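You operate a simulated robot arm through the tools that you are given. There is no shell and no other tool.

The job below is to be done with a simulated robot arm. You get a single attempt, and the scene is never put back.

Task
Switch the meter off, put the loose tips away and shut the case.
Fine: the green tip and the blue tip, each in the pocket of its colour; leave the latches free. Set down upright: what you pick out.

Only the result counts: the job must be done as asked and must still hold three seconds after the hand-in. Knocking over, shifting, dropping, spilling or breaking anything else fails it.

Robot
A 6-joint arm with a four-finger gripper, fixed in place. Base frame: the origin is at the foot of the arm, x ahead of it, y to its left, z up; the work surface is at about z = 0.768. Lengths are in m, angles in degrees, forces in N, time in s.
Its first joint turns from -166.0 to 166.0 degrees. Payload 3.43 kg.
Tool frame: the origin (TCP) lies between the finger pads and is the grasp point; the fingertips stand 0.03 m ahead of it; z points along the fingers, y is the line along which they close. Largest opening 0.12 m; the body of the gripper starts 0.085 m behind the TCP.
Orientation is told as [roll, pitch, yaw] about the base's x, y, z axes, in that order, counted from this pose: with the fingers straight down and closing along the base's y, the tool's x points along the base's -x, its y along +y and its z along -z.

Tools
- The arm moves only by the tool servo_tool. Its argument "deltas" is a list of rows, each a list of 7 numbers: the shift along the tool's x, y, z in cm, then the turn, a rotation vector about the tool's x, y, z in degrees, then the gripper command, from -1 (fully open) to 1 (shut), values between in proportion. In form: [[dx, dy, dz, wx, wy, wz, gripper], ...]. A call has 1 to 20 rows; each row is the pose to reach, as a shift and turn from the pose commanded when the call began, along the tool's axes at that moment. Rows are played at 5 a second. More than 0.05 m and 8.6 degrees between two rows, or a gripper value outside its range, and nothing of the call is played. Where a pose cannot be reached the arm comes as near as it can. A force on the tool above 90 N (or 10 N above the force at the start of the call, whichever is more), or a blocked arm, ends the call early, and 0.2 s more pass. The fingers move at their own pace and stop on an object; they squeeze with about 30 N. The grip force told is the motor's: it shows also when the fingers shut on nothing. Time passes only in rows, and 0.2 s behind the last, so rows that repeat a pose let the fingers close. It gives the time, the measured TCP pose, the force on the tool (base axes), the opening and the grip force at its end, in the units of the frame above (readings bear some noise), with the torque about the TCP (base axes, N m) and any sound that the robot's microphone picked up, and new pictures: "show" is both (left out), scene, wrist or none.
- Cameras (640 x 400 px; columns grow to the right, rows downward): "scene" is fixed at [0.0489, 0.5003, 1.5227]; the picture's right is [0.64, -0.77, 0.00], its down [-0.63, -0.53, -0.56] and it looks along [0.43, 0.36, -0.83] (base axes); focal length 239 px, centre (320, 200). "wrist" rides on the gripper at [0.071, -0.017, -0.121] in the tool frame; the picture's right is [0.23, 0.97, 0.00], its down [-0.81, 0.19, -0.55] and it looks along [-0.54, 0.13, 0.83] (tool axes); focal length 275 px, centre (320, 200). There is no depth. A picture from a camera that has moved, and an enlarged one, comes with that camera's place and axes in the base frame and with its lens.
- close_up(camera, box): a new picture of the part [left, top, right, bottom] of that camera's present view, enlarged. It takes no simulated time.
- hand_in(): hands the job in; it is judged then, once.

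Places have to be worked out from the pictures, the camera data and where the tool is seen. Open the gripper and draw the arm clear of the work before you hand the job in, unless the task says otherwise.

The tools are called by a JSON object that holds its "fn" and its "kwargs". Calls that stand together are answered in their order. servo_tool: Moves the arm, as the interface text tells. Its arguments: {"type":"object","properties":{"deltas":{"type":"array"},"show":{"type":"string","enum":["both","scene","wrist","none"]}},"required":["deltas"]} The other tools are called the same way: close_up (camera, box) takes an enlarged picture of a part of a camera's view; hand_in () hands the job in.

At the start:

```text
clock: 0.0
tool_pos: [0.2815, 0.5291, 1.3145]
tool_rot: [0.2, 0.2, 0.2]
ft_force: [-0.2, -0.4, 0.3]
moment: [0.02, 0.02, 0.04]
opening: 0.1199
finger_force: 0.1
```

scene: 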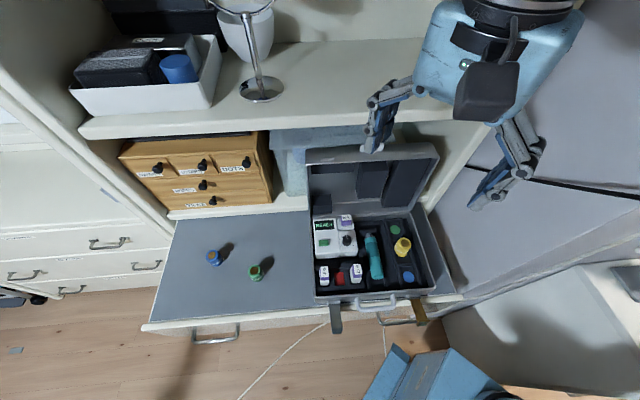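
wrist: 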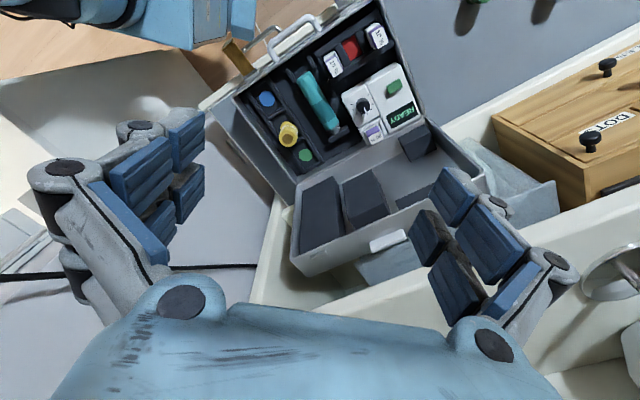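

I start by looking closely at the case and the loose tips in both cameras before moving.

{"fn": "close_up", "kwargs": {"camera": "scene", "box": [290, 130, 470, 340]}}

{"fn": "close_up", "kwargs": {"camera": "scene", "box": [180, 220, 320, 310]}}

{"fn": "close_up", "kwargs": {"camera": "wrist", "box": [200, 0, 460, 200]}}

{"fn": "close_up", "kwargs": {"camera": "scene", "box": [310, 205, 430, 295]}}

```text
1.90 times, centred on (380, 235) of scene
camera zoom: at [0.0489, 0.5003, 1.5227], right [0.64, -0.77, 0.0], down [-0.63, -0.53, -0.56], along [0.43, 0.36, -0.83], focal length 455 px, centre (206, 133)
```

zoom: 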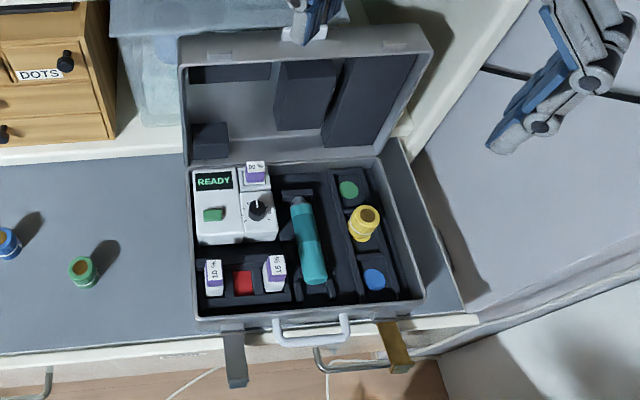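

```text
4.44 times, centred on (250, 265) of scene
camera zoom: at [0.0489, 0.5003, 1.5227], right [0.64, -0.77, 0.0], down [-0.63, -0.53, -0.56], along [0.43, 0.36, -0.83], focal length 1062 px, centre (631, -89)
```

zoom: 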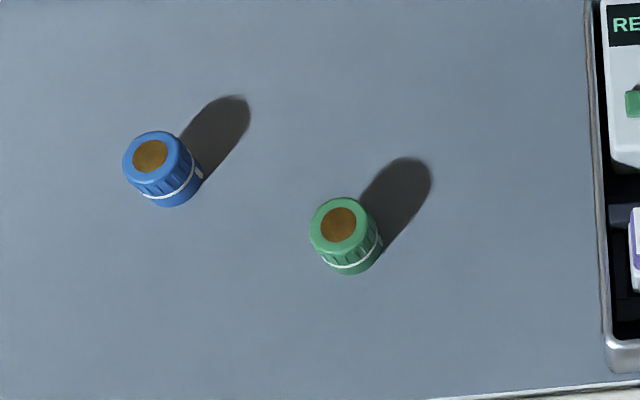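

```text
2.00 times, centred on (330, 100) of wrist
camera zoom: at [0.2096, 0.5121, 1.4362], right [-0.23, 0.97, 0.0], down [0.81, 0.19, 0.55], along [0.54, 0.13, -0.83], focal length 551 px, centre (300, 400)
```

zoom: 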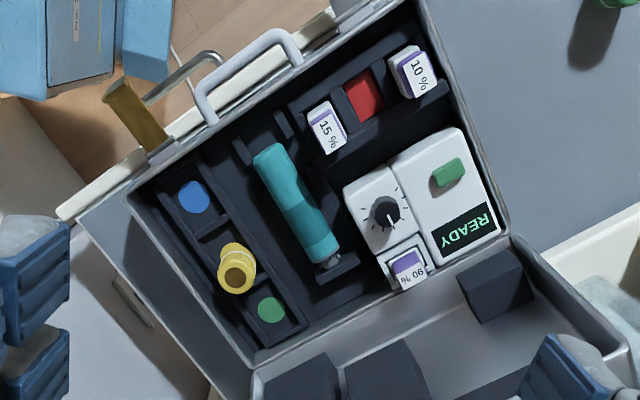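

```text
4.44 times, centred on (370, 250) of scene
camera zoom: at [0.0489, 0.5003, 1.5227], right [0.64, -0.77, 0.0], down [-0.63, -0.53, -0.56], along [0.43, 0.36, -0.83], focal length 1062 px, centre (98, -22)
```

zoom: 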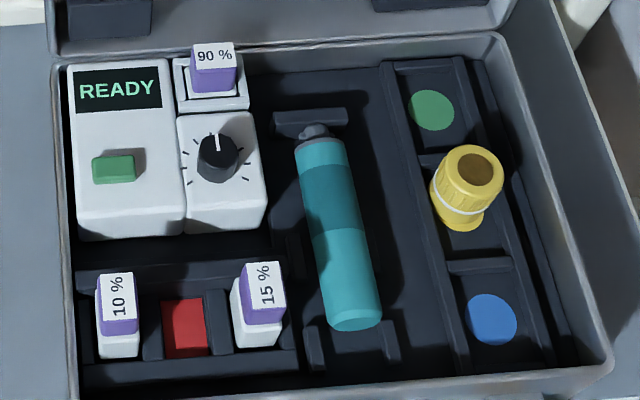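

The tips stand at about (0.085, 0.786) for green and (0.033, 0.919) for blue, and the case is turned roughly 43–47° with its hinge at the rear. I turn the tool to match and come down to look at the meter closely.

{"fn": "servo_tool", "kwargs": {"deltas": [[0.8, 0.45, 4.4, 0, 0, -7.1, -1], [1.7, 0.9, 8.8, 0, 0, -14.2, -1], [2.5, 1.35, 13.2, 0, 0, -21.3, -1], [3.4, 1.8, 17.6, 0, 0, -28.4, -1], [4.2, 2.25, 22, 0, 0, -35.5, -1], [5.0, 2.7, 26.4, 0, 0, -43, -1]]}}

```text
clock: 1.4
tool_pos: [0.2173, 0.5557, 1.0517]
tool_rot: [-0.2, -0.6, 43.3]
ft_force: [0.3, 0.6, -0.3]
moment: [0.03, 0.0, 0.01]
opening: 0.1202
finger_force: 0.0
camera wrist: at [0.1756, 0.4944, 1.1731], right [-0.83, 0.55, -0.01], down [0.45, 0.69, 0.56], along [0.31, 0.46, -0.83], focal length 275 px, centre (320, 200)
```

scene: 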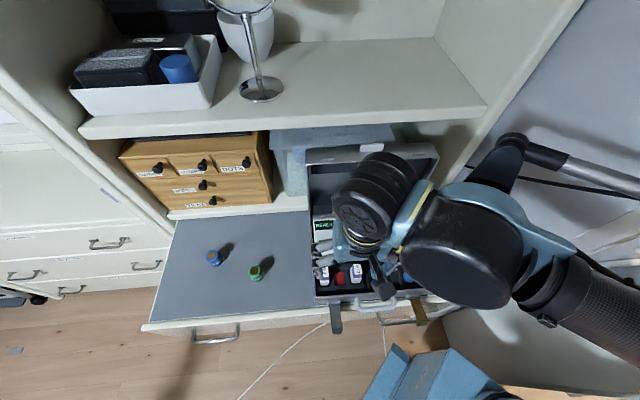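
wrist: 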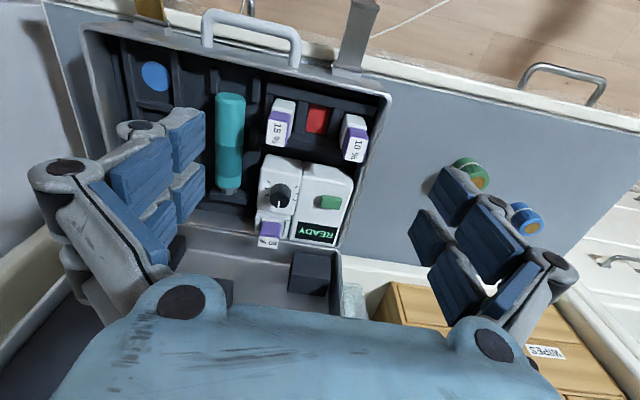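

{"fn": "close_up", "kwargs": {"camera": "wrist", "box": [230, 80, 390, 260]}}

{"fn": "close_up", "kwargs": {"camera": "scene", "box": [290, 120, 450, 220]}}

```text
2.22 times, centred on (310, 170) of wrist
camera zoom: at [0.1756, 0.4944, 1.1731], right [-0.83, 0.55, -0.01], down [0.45, 0.69, 0.56], along [0.31, 0.46, -0.83], focal length 612 px, centre (342, 267)
```

zoom: 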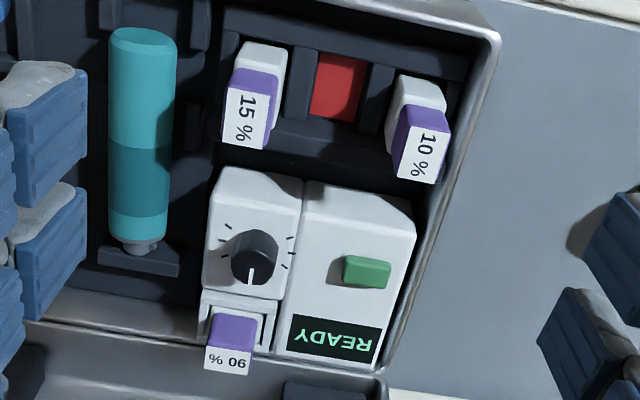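

```text
4.00 times, centred on (370, 170) of scene
camera zoom: at [0.0489, 0.5003, 1.5227], right [0.64, -0.77, 0.0], down [-0.63, -0.53, -0.56], along [0.43, 0.36, -0.83], focal length 956 px, centre (120, 320)
```

zoom: 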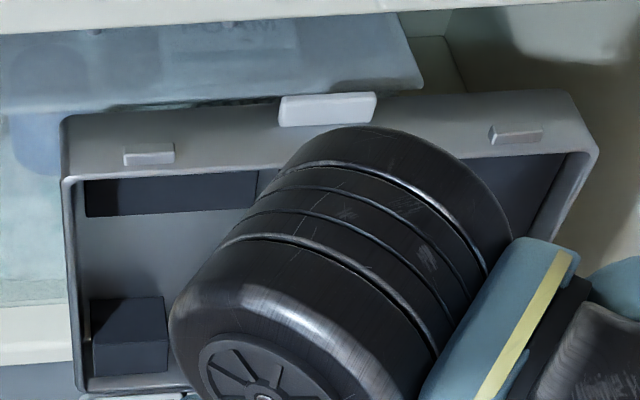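

The meter reads READY and has a green button and a dial. A "90 %" standard sits in its well, and the middle slot of the standards rack, the red one, is empty. I go lower over the meter to look closer and measure heights.

{"fn": "servo_tool", "kwargs": {"deltas": [[-2.8, 1.2, 3.0, 0, 0, 0, -1], [-5.6, 2.3, 6.0, 0, 0, 0, -1], [-8.5, 3.5, 9.0, 0, 0, 0, -1], [-8.5, 3.5, 9.0, 0, 0, 0, -1]]}}

```text
clock: 2.4
tool_pos: [0.2559, 0.6419, 0.9625]
tool_rot: [-0.2, -0.6, 43.1]
ft_force: [0.1, 0.6, -0.1]
moment: [-0.01, -0.01, 0.02]
opening: 0.1201
finger_force: 0.0
camera wrist: at [0.2141, 0.5806, 1.0841], right [-0.83, 0.55, -0.01], down [0.46, 0.69, 0.56], along [0.31, 0.46, -0.83], focal length 275 px, centre (320, 200)
```

scene: 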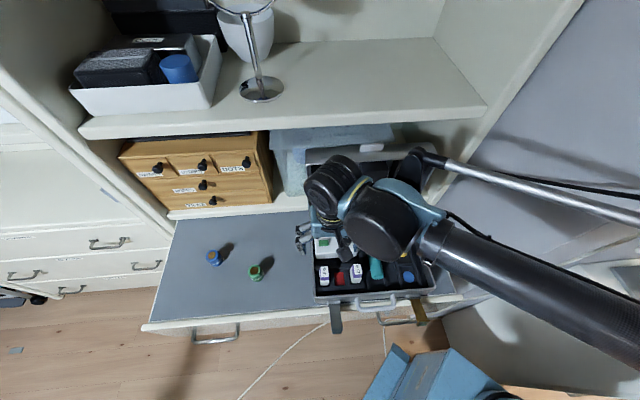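
wrist: 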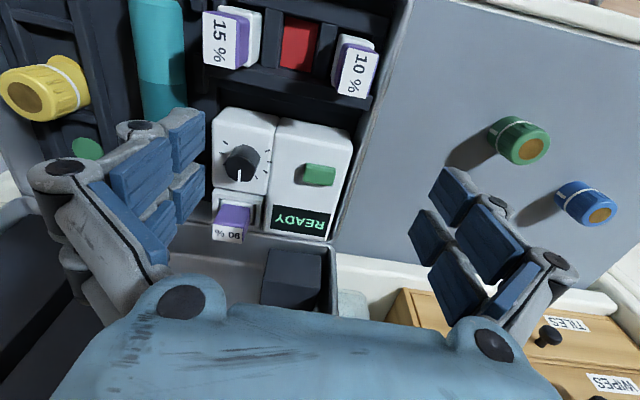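

{"fn": "close_up", "kwargs": {"camera": "wrist", "box": [200, 100, 360, 320]}}

{"fn": "close_up", "kwargs": {"camera": "wrist", "box": [190, 0, 400, 130]}}

{"fn": "close_up", "kwargs": {"camera": "wrist", "box": [440, 90, 640, 240]}}

{"fn": "close_up", "kwargs": {"camera": "wrist", "box": [0, 0, 200, 180]}}

```text
1.82 times, centred on (280, 210) of wrist
camera zoom: at [0.2141, 0.5806, 1.0841], right [-0.83, 0.55, -0.01], down [0.46, 0.69, 0.56], along [0.31, 0.46, -0.83], focal length 500 px, centre (393, 182)
```

zoom: 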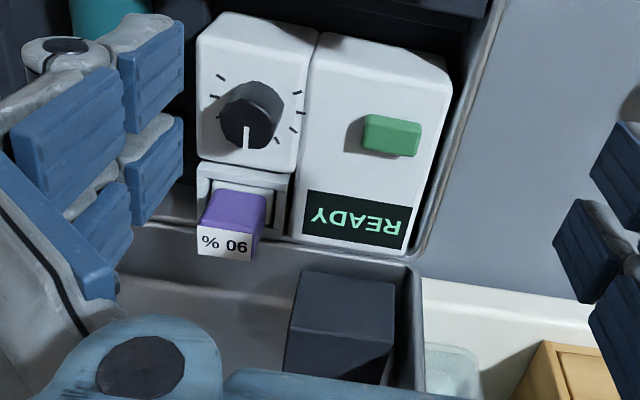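

```text
3.05 times, centred on (295, 65) of wrist
camera zoom: at [0.2141, 0.5806, 1.0841], right [-0.83, 0.55, -0.01], down [0.46, 0.69, 0.56], along [0.31, 0.46, -0.83], focal length 839 px, centre (396, 611)
```

zoom: 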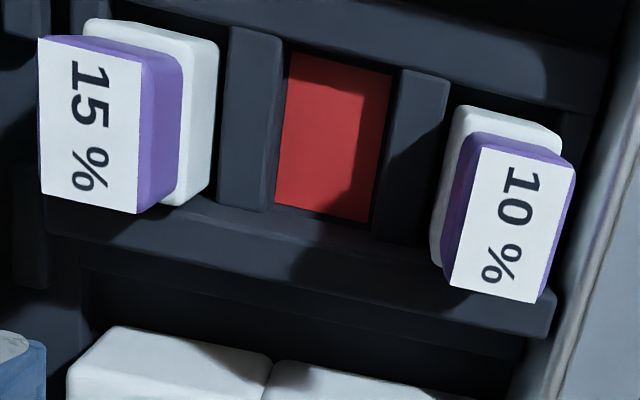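

```text
2.67 times, centred on (540, 165) of wrist
camera zoom: at [0.2141, 0.5806, 1.0841], right [-0.83, 0.55, -0.01], down [0.46, 0.69, 0.56], along [0.31, 0.46, -0.83], focal length 734 px, centre (-267, 293)
```

zoom: 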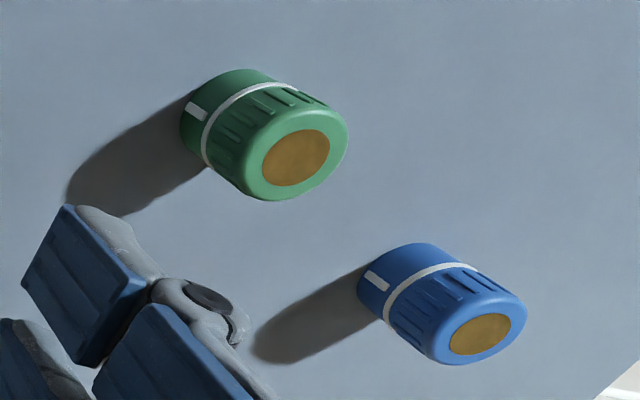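

```text
2.22 times, centred on (100, 90) of wrist
camera zoom: at [0.2141, 0.5806, 1.0841], right [-0.83, 0.55, -0.01], down [0.46, 0.69, 0.56], along [0.31, 0.46, -0.83], focal length 612 px, centre (809, 444)
```

zoom: 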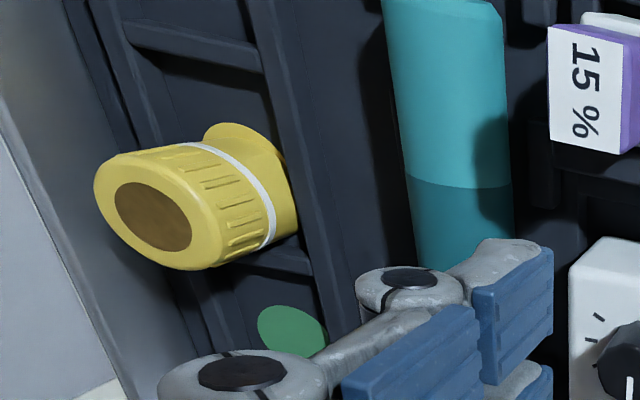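

The button is at about (0.283, 0.683, 0.855). The 90 % standard seems to stand higher than the roughly 6 cm deep lid allows, so it probably has to go into the empty rack slot first. I need better height measurements, so I turn the wrist to view the case from its left side.

{"fn": "servo_tool", "kwargs": {"deltas": [[-0.5, 0.5, -0.5, 0, 0, 8.5, -1], [-1.0, 1.0, -1.0, 0, 0, 17, -1], [-1.6, 1.4, -1.5, 0, 0, 25.5, -1], [-2.1, 1.9, -2.0, 0, 0, 34, -1], [-2.7, 2.4, -2.0, 0, 0, 42.5, -1], [-3.2, 2.8, -2.0, 0, 0, 51, -1], [-3.7, 3.3, -2.0, 0, 0, 59.5, -1], [-4.3, 3.8, -2.0, 0, 0, 68, -1], [-4.8, 4.2, -2.0, 0, 0, 76.5, -1], [-5.3, 4.7, -2.0, 0, 0, 85, -1], [-5.9, 5.2, -2.0, 0, 0, 93.5, -1], [-6.4, 5.7, -2.0, 0, 0, 102, -1], [-6.4, 5.7, -2.0, 0, 0, 102, -1]]}}

```text
clock: 5.2
tool_pos: [0.2661, 0.727, 0.9853]
tool_rot: [0.6, -0.1, -59.0]
ft_force: [-0.2, 0.2, 0.2]
moment: [-0.01, -0.02, 0.05]
opening: 0.12
finger_force: 0.1
camera wrist: at [0.2123, 0.7784, 1.1057], right [0.72, 0.7, 0.01], down [0.58, -0.6, 0.56], along [0.39, -0.39, -0.83], focal length 275 px, centre (320, 200)
```

scene: 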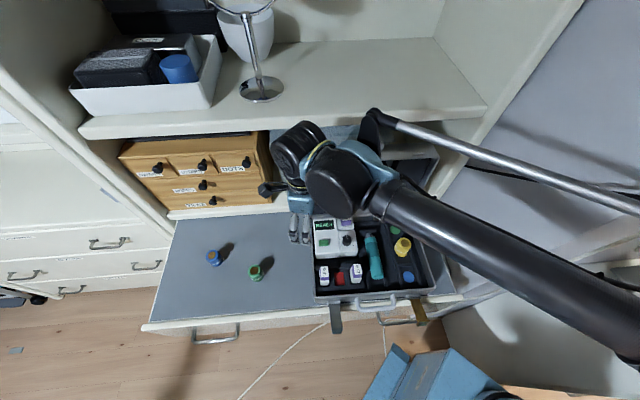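
wrist: 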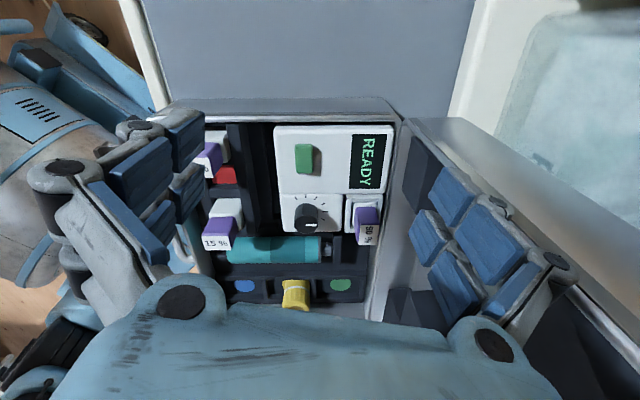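

{"fn": "close_up", "kwargs": {"camera": "wrist", "box": [180, 90, 430, 320]}}

{"fn": "close_up", "kwargs": {"camera": "wrist", "box": [260, 110, 420, 250]}}

{"fn": "close_up", "kwargs": {"camera": "wrist", "box": [360, 100, 640, 330]}}

```text
1.74 times, centred on (305, 205) of wrist
camera zoom: at [0.2123, 0.7784, 1.1057], right [0.72, 0.7, 0.01], down [0.58, -0.6, 0.56], along [0.39, -0.39, -0.83], focal length 479 px, centre (346, 191)
```

zoom: 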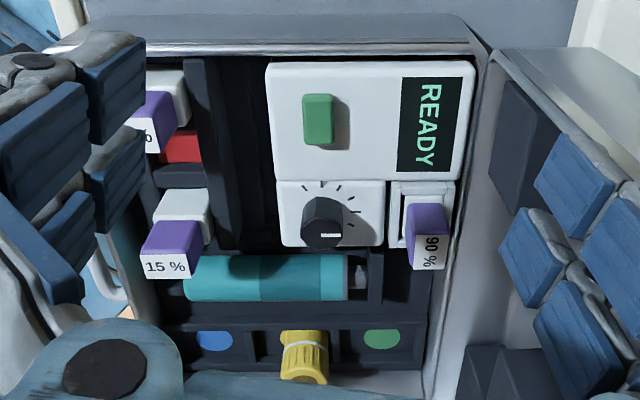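

```text
2.86 times, centred on (340, 180) of wrist
camera zoom: at [0.2123, 0.7784, 1.1057], right [0.72, 0.7, 0.01], down [0.58, -0.6, 0.56], along [0.39, -0.39, -0.83], focal length 786 px, centre (263, 257)
```

zoom: 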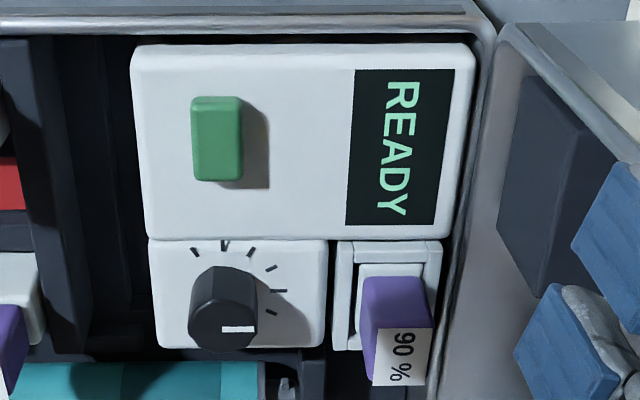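

```text
1.74 times, centred on (500, 215) of wrist
camera zoom: at [0.2123, 0.7784, 1.1057], right [0.72, 0.7, 0.01], down [0.58, -0.6, 0.56], along [0.39, -0.39, -0.83], focal length 479 px, centre (7, 174)
```

zoom: 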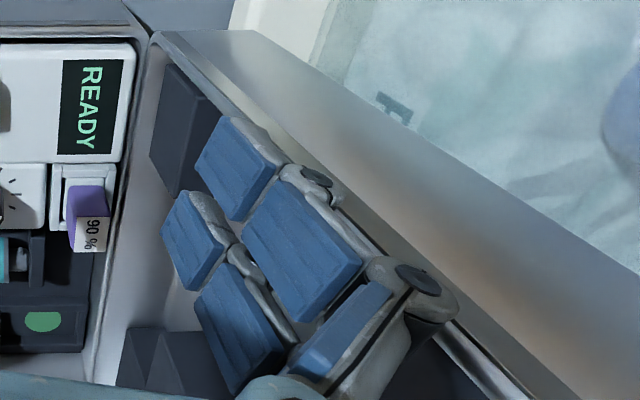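

The side view puts the button top at about (0.284, 0.684, 0.853) and the 90 % label on the standard's top face at about z 0.875. I tilt the wrist for a lower side view, so I can compare heights with the rim and lid directly.

{"fn": "servo_tool", "kwargs": {"deltas": [[1.5, -0.8, 0.5, -1.7, -7.2, 0, -1], [3.0, -1.7, 1.5, -3.4, -14.5, 0, -1], [4.5, -2.5, 3.0, -5.2, -21.8, 0, -1], [6.0, -3.3, 4.5, -6.9, -29.1, 0, -1], [6.0, -3.3, 4.5, -6.9, -29.1, 0, -1]]}}

```text
clock: 6.4
tool_pos: [0.2051, 0.762, 0.9379]
tool_rot: [8.3, -29.3, -61.2]
ft_force: [-0.3, 0.0, -0.5]
moment: [0.04, 0.0, 0.03]
opening: 0.1201
finger_force: 0.0
camera wrist: at [0.1166, 0.8498, 1.0064], right [0.71, 0.7, 0.01], down [0.3, -0.32, 0.9], along [0.63, -0.64, -0.44], focal length 275 px, centre (320, 200)
```

scene: 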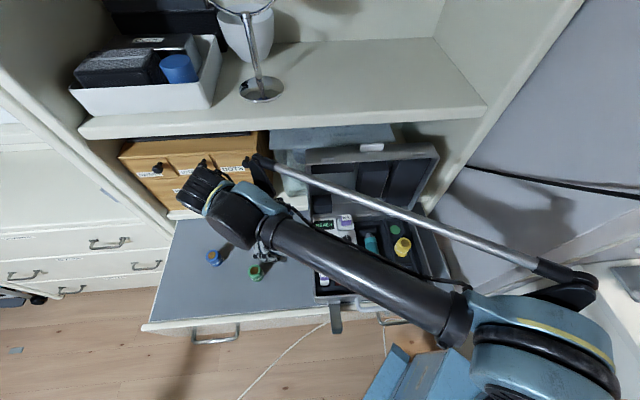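
wrist: 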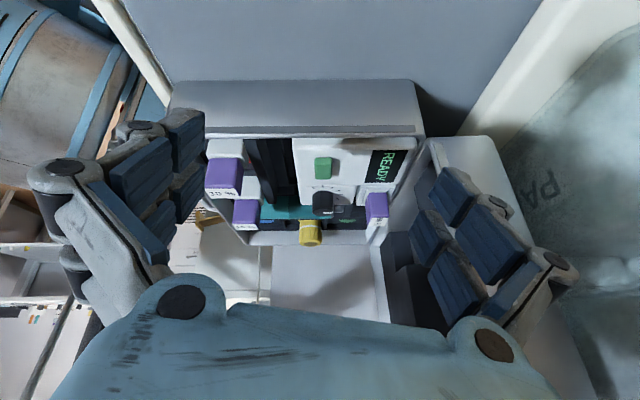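

{"fn": "close_up", "kwargs": {"camera": "wrist", "box": [160, 70, 440, 270]}}

{"fn": "close_up", "kwargs": {"camera": "wrist", "box": [360, 120, 580, 320]}}

```text
2.00 times, centred on (300, 170) of wrist
camera zoom: at [0.1166, 0.8498, 1.0064], right [0.71, 0.7, 0.01], down [0.3, -0.32, 0.9], along [0.63, -0.64, -0.44], focal length 551 px, centre (360, 260)
```

zoom: 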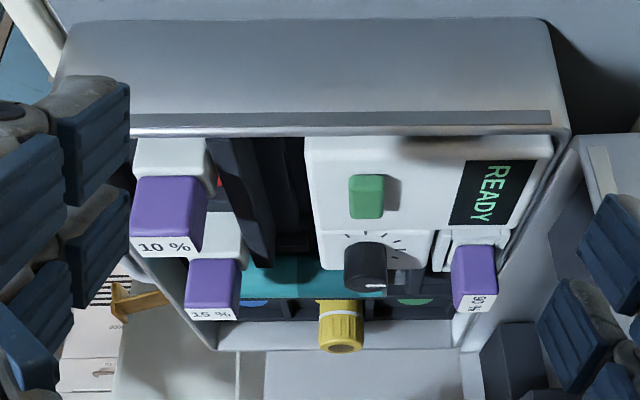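

```text
2.00 times, centred on (470, 220) of wrist
camera zoom: at [0.1166, 0.8498, 1.0064], right [0.71, 0.7, 0.01], down [0.3, -0.32, 0.9], along [0.63, -0.64, -0.44], focal length 551 px, centre (20, 160)
```

zoom: 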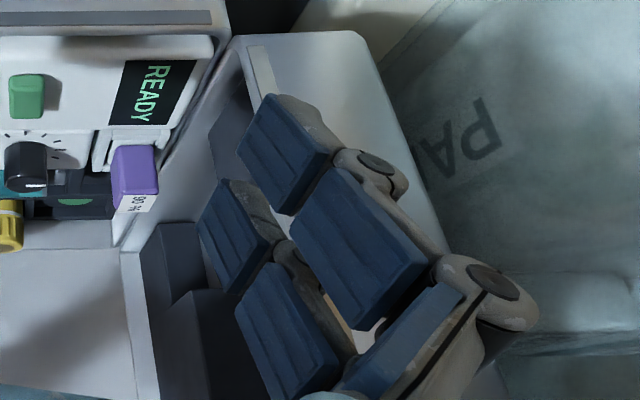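

The rim works out at z ≈ 0.845, the case spans about 0.33 × 0.23 m, and the lid is about 0.059 deep. All the standards top out near z 0.875. I now look into the lid from the front to see its inner blocks, so I first level the wrist and rise.

{"fn": "servo_tool", "kwargs": {"deltas": [[-2.6, 1.1, -1.5, 1.7, 7.2, 0, -1], [-5.3, 2.2, -3.0, 3.4, 14.5, 0, -1], [-8.0, 3.4, -4.6, 5.2, 21.8, 0, -1], [-10.6, 4.5, -6.1, 6.9, 29.1, 0, -1]], "show": "none"}}

```text
clock: 7.4
tool_pos: [0.2642, 0.724, 1.0489]
tool_rot: [0.6, 0.0, -58.9]
ft_force: [0.0, 0.1, 0.2]
moment: [-0.02, -0.03, -0.02]
opening: 0.12
finger_force: 0.1
```

Level again. Now I turn to face the lid from the front and back away towards the base.

{"fn": "servo_tool", "kwargs": {"deltas": [[-2.1, -1.85, -0.1, 0, 0, -8.2, -1], [-4.2, -3.7, -0.2, 0, 0, -16.4, -1], [-6.3, -5.5, -0.3, 0, 0, -24.6, -1], [-8.4, -7.4, -0.4, 0, 0, -32.8, -1], [-10.6, -9.2, -0.5, 0, 0, -41, -1], [-12.7, -11.1, -0.5, 0, 0, -49.2, -1], [-14.8, -12.9, -0.5, 0, 0, -57.4, -1], [-16.9, -14.8, -0.5, 0, 0, -65.6, -1], [-19.0, -16.6, -0.5, 0, 0, -73.8, -1], [-21.1, -18.5, -0.5, 0, 0, -82, -1], [-23.2, -20.3, -0.5, 0, 0, -90, -1]]}}

```text
clock: 9.8
tool_pos: [0.2121, 0.4221, 1.0497]
tool_rot: [-0.1, -0.6, 31.2]
ft_force: [0.1, 0.5, 0.2]
moment: [-0.02, 0.0, -0.02]
opening: 0.1199
finger_force: 0.0
camera wrist: at [0.1582, 0.3705, 1.1719], right [-0.7, 0.71, 0.0], down [0.59, 0.58, 0.56], along [0.4, 0.39, -0.83], focal length 275 px, centre (320, 200)
```

scene: 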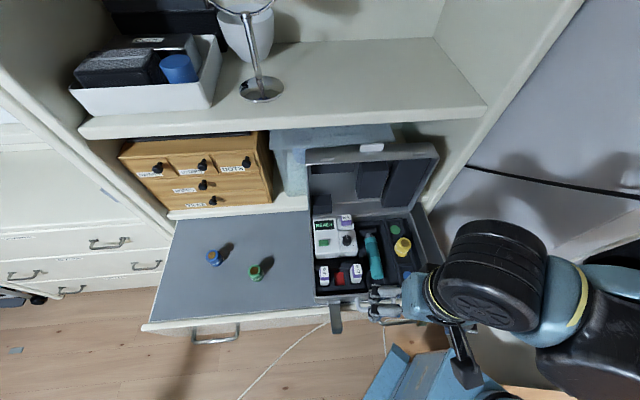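
wrist: 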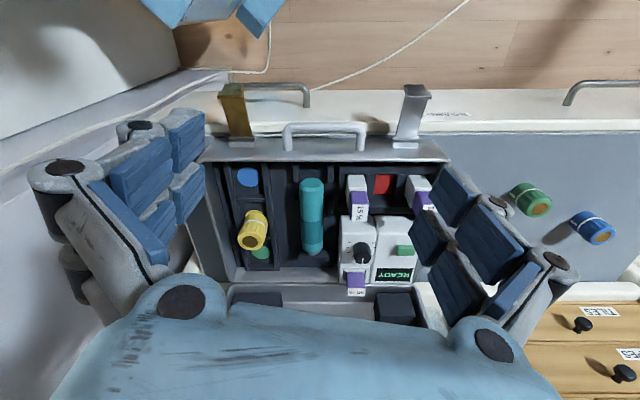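

From the front I see the latches hanging open and the blocks inside the lid. I tilt up to look into the lid itself.

{"fn": "servo_tool", "kwargs": {"deltas": [[-1.0, 0.2, -0.5, -1.9, -7.9, 0, -1], [-2.0, 0.4, -1.0, -3.7, -15.7, 0, -1], [-3.0, 0.7, -1.5, -5.6, -23.6, 0, -1], [-4.0, 0.9, -2.0, -7.5, -31.5, 0, -1], [-4.0, 0.9, -2.0, -7.5, -31.5, 0, -1]]}}

```text
clock: 11.0
tool_pos: [0.2419, 0.4508, 1.0735]
tool_rot: [8.1, -32.1, 28.8]
ft_force: [0.0, 1.2, 0.1]
moment: [-0.02, -0.01, 0.02]
opening: 0.1199
finger_force: 0.1
camera wrist: at [0.1503, 0.3615, 1.1358], right [-0.7, 0.71, 0.0], down [0.28, 0.28, 0.92], along [0.66, 0.64, -0.4], focal length 275 px, centre (320, 200)
```

scene: 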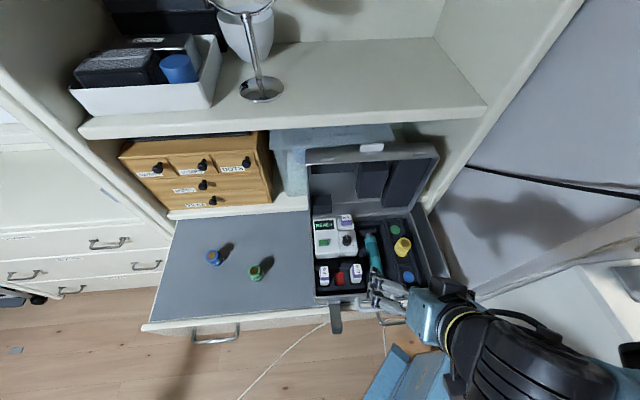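
wrist: 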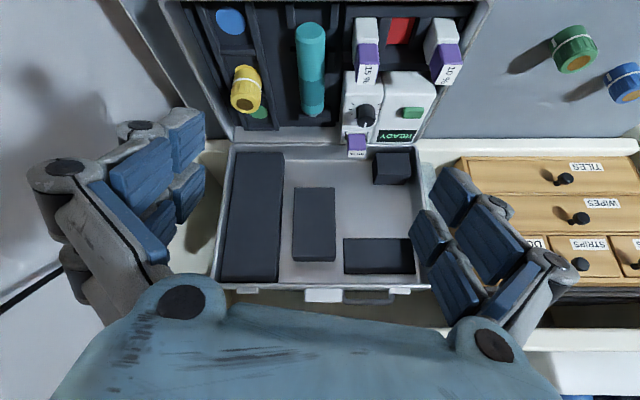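

{"fn": "close_up", "kwargs": {"camera": "wrist", "box": [200, 120, 460, 310]}}

{"fn": "close_up", "kwargs": {"camera": "wrist", "box": [180, 0, 480, 160]}}

{"fn": "close_up", "kwargs": {"camera": "scene", "box": [295, 130, 455, 230]}}

```text
2.11 times, centred on (330, 215) of wrist
camera zoom: at [0.1503, 0.3615, 1.1358], right [-0.7, 0.71, 0.0], down [0.28, 0.28, 0.92], along [0.66, 0.64, -0.4], focal length 580 px, centre (299, 168)
```

zoom: 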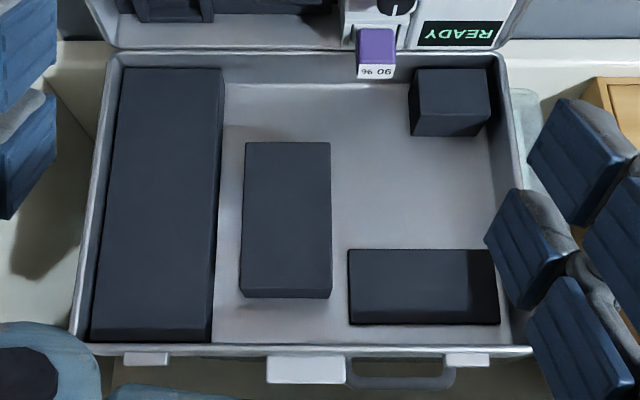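

```text
2.13 times, centred on (330, 80) of wrist
camera zoom: at [0.1503, 0.3615, 1.1358], right [-0.7, 0.71, 0.0], down [0.28, 0.28, 0.92], along [0.66, 0.64, -0.4], focal length 587 px, centre (299, 456)
```

zoom: 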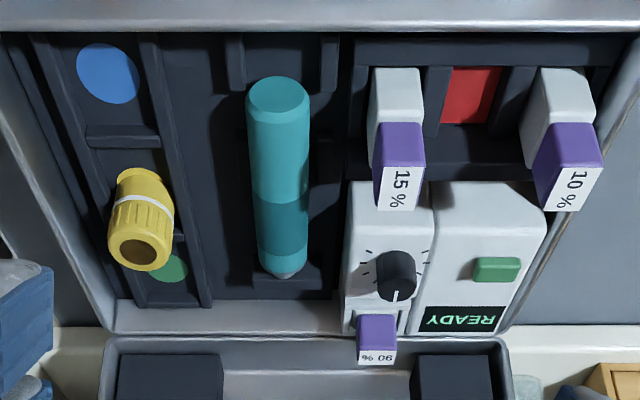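

```text
4.00 times, centred on (375, 180) of scene
camera zoom: at [0.0489, 0.5003, 1.5227], right [0.64, -0.77, 0.0], down [-0.63, -0.53, -0.56], along [0.43, 0.36, -0.83], focal length 956 px, centre (100, 280)
```

zoom: 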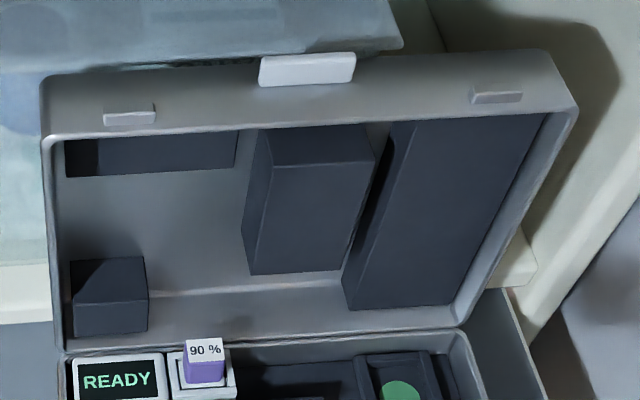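

The lid has four pads inside, and I want to know whether any of them, or the lid ceiling, would meet the 90 % standard. I zoom in further.

{"fn": "close_up", "kwargs": {"camera": "scene", "box": [300, 135, 390, 225]}}

{"fn": "close_up", "kwargs": {"camera": "scene", "box": [350, 135, 450, 225]}}

{"fn": "close_up", "kwargs": {"camera": "wrist", "box": [320, 60, 450, 200]}}

```text
4.44 times, centred on (345, 180) of scene
camera zoom: at [0.0489, 0.5003, 1.5227], right [0.64, -0.77, 0.0], down [-0.63, -0.53, -0.56], along [0.43, 0.36, -0.83], focal length 1062 px, centre (209, 289)
```

zoom: 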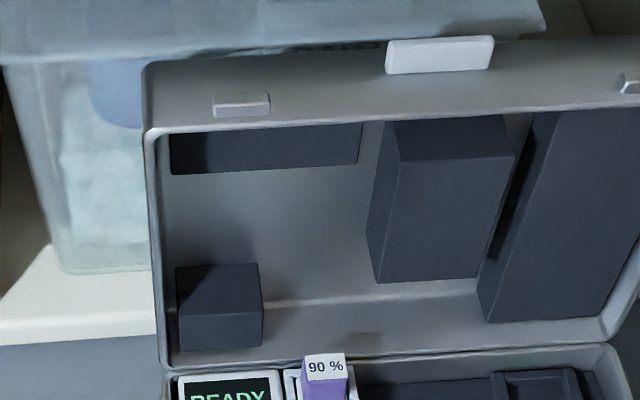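

```text
4.44 times, centred on (400, 180) of scene
camera zoom: at [0.0489, 0.5003, 1.5227], right [0.64, -0.77, 0.0], down [-0.63, -0.53, -0.56], along [0.43, 0.36, -0.83], focal length 1062 px, centre (-36, 289)
```

zoom: 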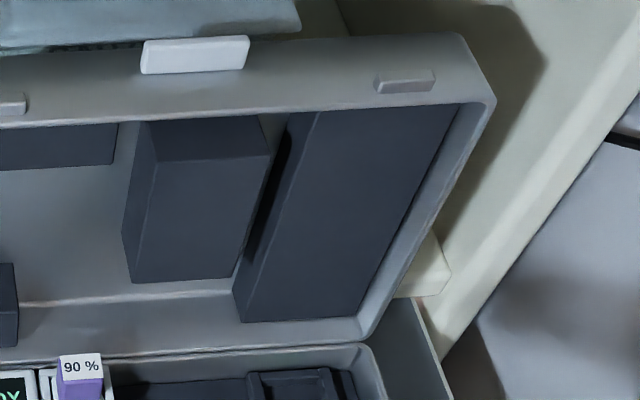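

```text
2.86 times, centred on (385, 130) of wrist
camera zoom: at [0.1503, 0.3615, 1.1358], right [-0.7, 0.71, 0.0], down [0.28, 0.28, 0.92], along [0.66, 0.64, -0.4], focal length 786 px, centre (134, 400)
```

zoom: 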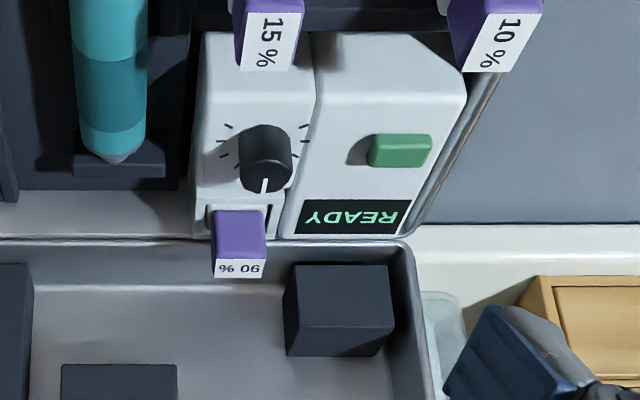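

Triangulating from five views, the lid ceiling closes at about z 0.90. The pads match the tops of the items below them, and the 90 % standard, topping out near 0.878 with no pad above, is clear by about 2 cm. I leave the standard where it is for now and go to the meter's green button, levelling the tool first.

{"fn": "servo_tool", "kwargs": {"deltas": [[-1.2, 1.8, 1.4, 1.9, 7.9, 0, -1], [-2.4, 3.5, 2.8, 3.7, 15.7, 0, -1], [-3.5, 5.3, 4.2, 5.6, 23.6, 0, -1], [-4.7, 7.1, 5.5, 7.5, 31.5, 0, -1], [-4.7, 7.1, 5.5, 7.5, 31.5, 0, 1], [-4.7, 7.1, 5.5, 7.5, 31.5, 0, 1], [-4.7, 7.1, 5.5, 7.5, 31.5, 0, 1]], "show": "wrist"}}

```text
clock: 12.6
tool_pos: [0.2597, 0.5488, 1.0604]
tool_rot: [0.0, -0.5, 31.1]
ft_force: [-0.5, 0.1, 0.3]
moment: [-0.01, -0.01, 0.01]
opening: 0.0001
finger_force: 29.7
camera wrist: at [0.2044, 0.4973, 1.1813], right [-0.7, 0.71, 0.0], down [0.59, 0.58, 0.56], along [0.4, 0.39, -0.83], focal length 275 px, centre (320, 200)
```

wrist: 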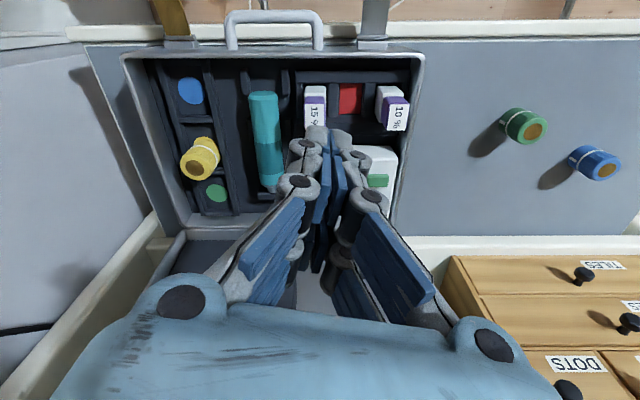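

{"fn": "close_up", "kwargs": {"camera": "wrist", "box": [240, 70, 420, 220]}}

```text
2.67 times, centred on (330, 145) of wrist
camera zoom: at [0.2044, 0.4973, 1.1813], right [-0.7, 0.71, 0.0], down [0.59, 0.58, 0.56], along [0.4, 0.39, -0.83], focal length 734 px, centre (293, 347)
```

zoom: 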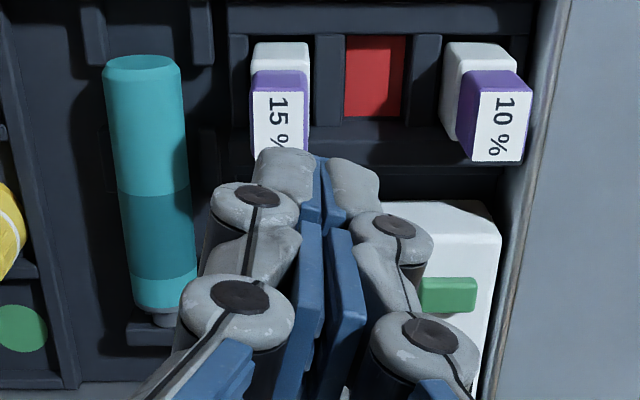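

The gripper is shut and points straight down. I carry it over the green button at a safe height, then come down to about 4 cm above it.

{"fn": "servo_tool", "kwargs": {"deltas": [[-3.0, 3.4, 0, 0, 0, -4, 1], [-6.0, 6.9, 0, 0, 0, -8, 1], [-9.06, 10.31, 0, 0, 0, -12, 1], [-9.06, 10.31, 4.0, 0, 0, -12, 1], [-9.06, 10.31, 8.0, 0, 0, -12, 1], [-9.06, 10.31, 11.0, 0, 0, -12, 1], [-9.06, 10.31, 11.0, 0, 0, -12, 1]]}}

```text
clock: 14.2
tool_pos: [0.2853, 0.6827, 0.9496]
tool_rot: [-0.3, -0.5, 43.0]
ft_force: [0.5, -0.2, -0.7]
moment: [-0.02, -0.01, -0.01]
opening: 0.0
finger_force: 30.1
camera wrist: at [0.2428, 0.6205, 1.071], right [-0.83, 0.55, -0.01], down [0.46, 0.69, 0.56], along [0.31, 0.46, -0.83], focal length 275 px, centre (320, 200)
```

scene: 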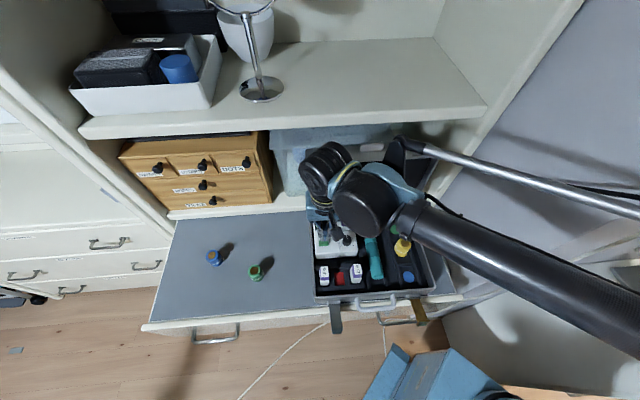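
wrist: 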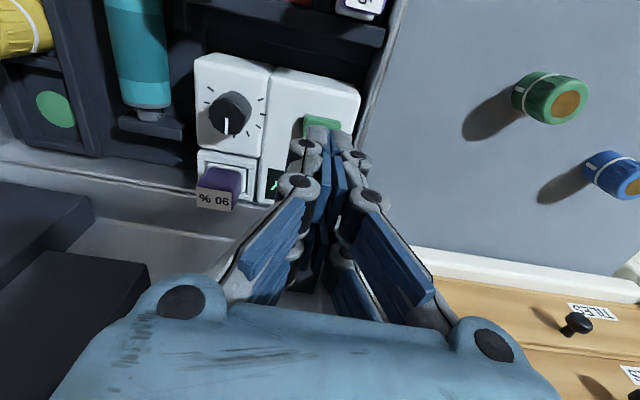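

The button lies right under the tool axis, as predicted. I come down carefully, watching the force.

{"fn": "servo_tool", "kwargs": {"deltas": [[0, 0, 1.0, 0, 0, 0, 1], [0, 0, 2.0, 0, 0, 0, 1], [0, 0, 2.6, 0, 0, 0, 1]], "show": "wrist"}}

{"fn": "close_up", "kwargs": {"camera": "wrist", "box": [240, 70, 420, 220]}}

```text
clock: 15.0
tool_pos: [0.2857, 0.6844, 0.9246]
tool_rot: [-0.3, -0.6, 43.2]
ft_force: [0.4, -0.6, 0.2]
moment: [-0.01, -0.01, -0.04]
opening: 0.0002
finger_force: 30.3
camera wrist: at [0.2437, 0.6222, 1.0454], right [-0.83, 0.55, -0.01], down [0.46, 0.69, 0.56], along [0.31, 0.46, -0.83], focal length 275 px, centre (320, 200)
```

wrist: 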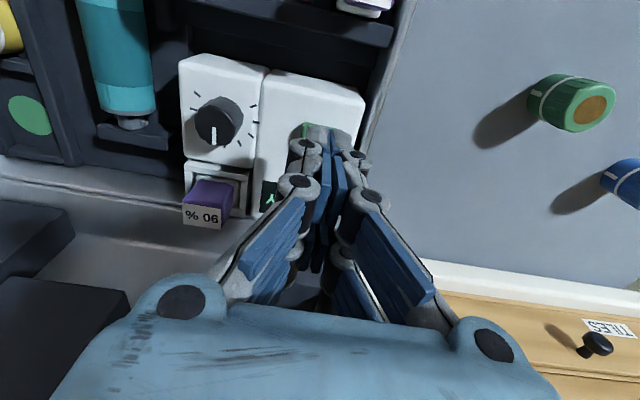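

```text
2.67 times, centred on (330, 145) of wrist
camera zoom: at [0.2437, 0.6222, 1.0454], right [-0.83, 0.55, -0.01], down [0.46, 0.69, 0.56], along [0.31, 0.46, -0.83], focal length 734 px, centre (293, 347)
```

zoom: 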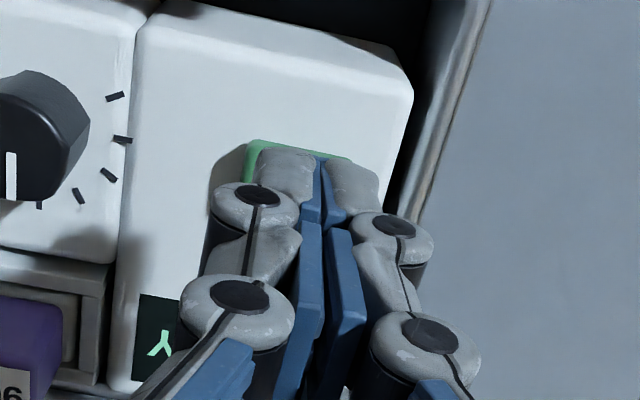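

No contact yet at TCP 0.925. I continue in short calls.

{"fn": "servo_tool", "kwargs": {"deltas": [[0, 0, 0.5, 0, 0, 0, 1], [0, 0, 1.0, 0, 0, 0, 1], [0, 0, 1.5, 0, 0, 0, 1], [0, 0, 1.5, 0, 0, 0, 1]], "show": "none"}}

{"fn": "servo_tool", "kwargs": {"deltas": [[0, 0, 0.5, 0, 0, 0, 1], [0, 0, 1.0, 0, 0, 0, 1], [0, 0, 1.0, 0, 0, 0, 1]], "show": "wrist"}}

```text
clock: 16.0
tool_pos: [0.2844, 0.6838, 0.909]
tool_rot: [-0.4, -0.7, 43.2]
ft_force: [-0.3, 0.1, 0.4]
moment: [0.0, 0.0, -0.02]
opening: 0.0
finger_force: 30.1
```

```text
clock: 16.8
tool_pos: [0.2851, 0.6859, 0.9007]
tool_rot: [-0.3, -0.6, 43.0]
ft_force: [0.2, 0.4, -0.1]
moment: [0.0, -0.03, 0.0]
opening: 0.0
finger_force: 30.3
camera wrist: at [0.2429, 0.6238, 1.0202], right [-0.83, 0.55, -0.01], down [0.46, 0.69, 0.56], along [0.31, 0.46, -0.83], focal length 275 px, centre (320, 200)
```

wrist: 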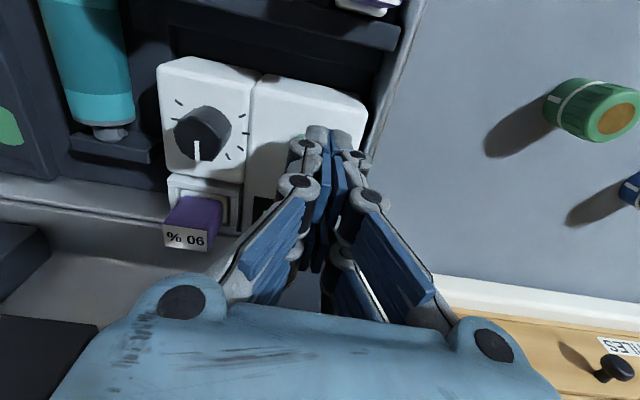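

{"fn": "servo_tool", "kwargs": {"deltas": [[0, 0, 0.4, 0, 0, 0, 1], [0, 0, 0.8, 0, 0, 0, 1], [0, 0, 1.2, 0, 0, 0, 1], [0, 0, 1.2, 0, 0, 0, 1]], "show": "none"}}

{"fn": "servo_tool", "kwargs": {"deltas": [[0, 0, 0.2, 0, 0, 0, 1], [0, 0, 0.4, 0, 0, 0, 1]], "show": "wrist"}}

```text
clock: 17.8
tool_pos: [0.2846, 0.6847, 0.8869]
tool_rot: [-0.3, -0.6, 43.0]
ft_force: [-0.1, 0.1, -0.3]
moment: [0.01, -0.03, 0.0]
opening: 0.0001
finger_force: 29.5
```

```text
clock: 18.4
tool_pos: [0.2847, 0.6855, 0.8829]
tool_rot: [-0.3, -0.6, 43.1]
ft_force: [-0.1, 0.1, 1.8]
moment: [0.0, 0.03, 0.02]
opening: 0.0061
finger_force: 29.9
camera wrist: at [0.2431, 0.6236, 1.0042], right [-0.83, 0.55, -0.01], down [0.46, 0.69, 0.56], along [0.31, 0.46, -0.83], focal length 275 px, centre (320, 200)
```

wrist: 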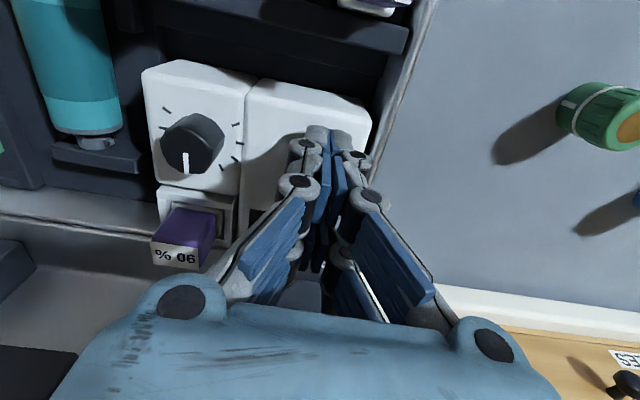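

Contact at TCP 0.883, so the fingertips are on the button at z ≈ 0.853. I press a little further.

{"fn": "servo_tool", "kwargs": {"deltas": [[0, 0, 0.2, 0, 0, 0, 1], [0, 0, 0.3, 0, 0, 0, 1]], "show": "wrist"}}

```text
clock: 19.0
tool_pos: [0.2855, 0.685, 0.8785]
tool_rot: [-0.3, -0.6, 43.2]
ft_force: [-1.7, 0.0, 3.2]
moment: [-0.05, 0.04, 0.0]
opening: 0.0059
finger_force: 30.3
heard: click
camera wrist: at [0.2432, 0.624, 1.0013], right [-0.83, 0.55, -0.01], down [0.46, 0.69, 0.56], along [0.31, 0.46, -0.83], focal length 275 px, centre (320, 200)
```

wrist: 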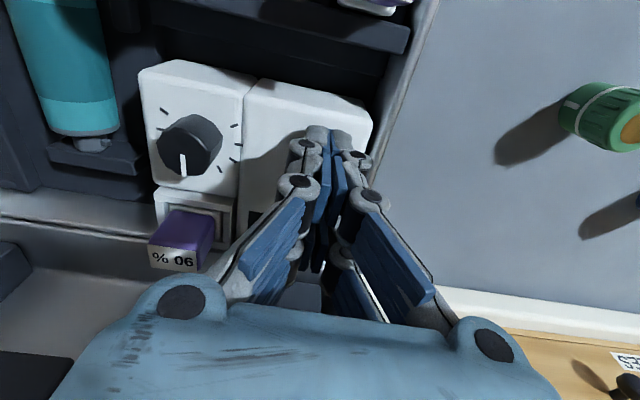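

A click was heard. I lift straight up and check the display.

{"fn": "servo_tool", "kwargs": {"deltas": [[0, 0, -1.5, 0, 0, 0, 1], [0, 0, -4.0, 0, 0, 0, 1], [0, 0, -7.0, 0, 0, 0, 1], [0, 0, -10.0, 0, 0, 0, 1], [3.0, 0, -13.0, 0, 0, 0, 1], [6.0, 0, -15.0, 0, 0, 0, 1]]}}

{"fn": "close_up", "kwargs": {"camera": "scene", "box": [305, 205, 395, 295]}}

{"fn": "close_up", "kwargs": {"camera": "wrist", "box": [200, 40, 400, 240]}}

```text
clock: 20.4
tool_pos: [0.2377, 0.6449, 1.0291]
tool_rot: [-0.3, -0.6, 43.0]
ft_force: [-0.1, 0.1, 0.0]
moment: [-0.02, -0.01, 0.0]
opening: 0.0
finger_force: 30.0
camera wrist: at [0.1959, 0.5826, 1.1507], right [-0.83, 0.55, -0.01], down [0.46, 0.69, 0.56], along [0.31, 0.46, -0.83], focal length 275 px, centre (320, 200)
```

scene: 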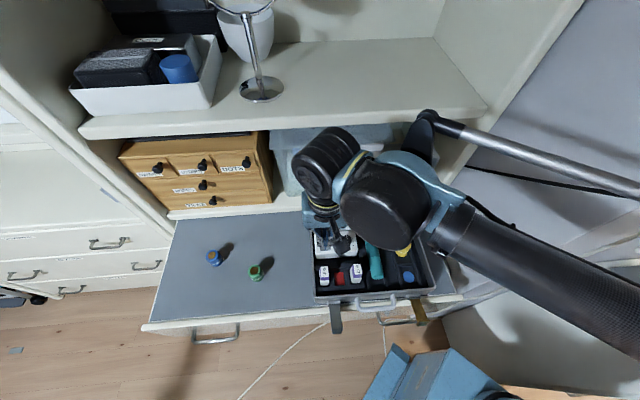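
wrist: 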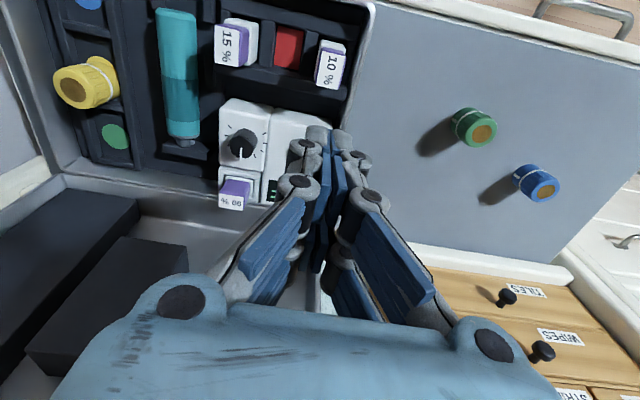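

```text
4.44 times, centred on (350, 250) of scene
camera zoom: at [0.0489, 0.5003, 1.5227], right [0.64, -0.77, 0.0], down [-0.63, -0.53, -0.56], along [0.43, 0.36, -0.83], focal length 1062 px, centre (187, -22)
```

zoom: 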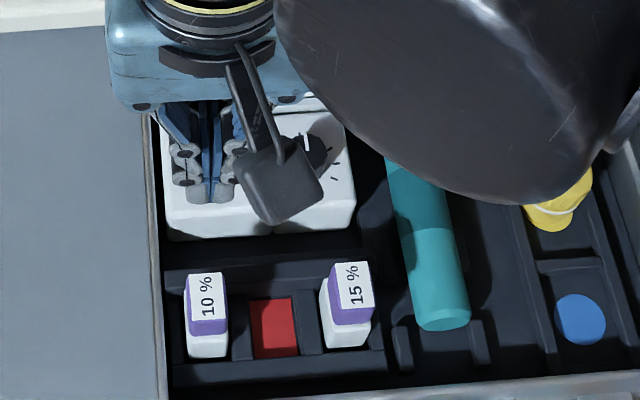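

```text
2.00 times, centred on (300, 140) of wrist
camera zoom: at [0.1959, 0.5826, 1.1507], right [-0.83, 0.55, -0.01], down [0.46, 0.69, 0.56], along [0.31, 0.46, -0.83], focal length 551 px, centre (360, 320)
```

zoom: 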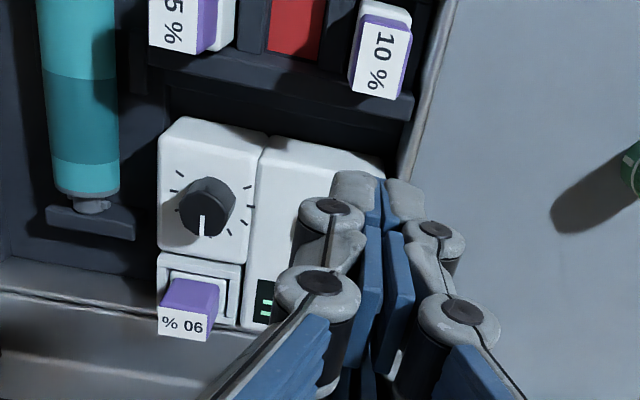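

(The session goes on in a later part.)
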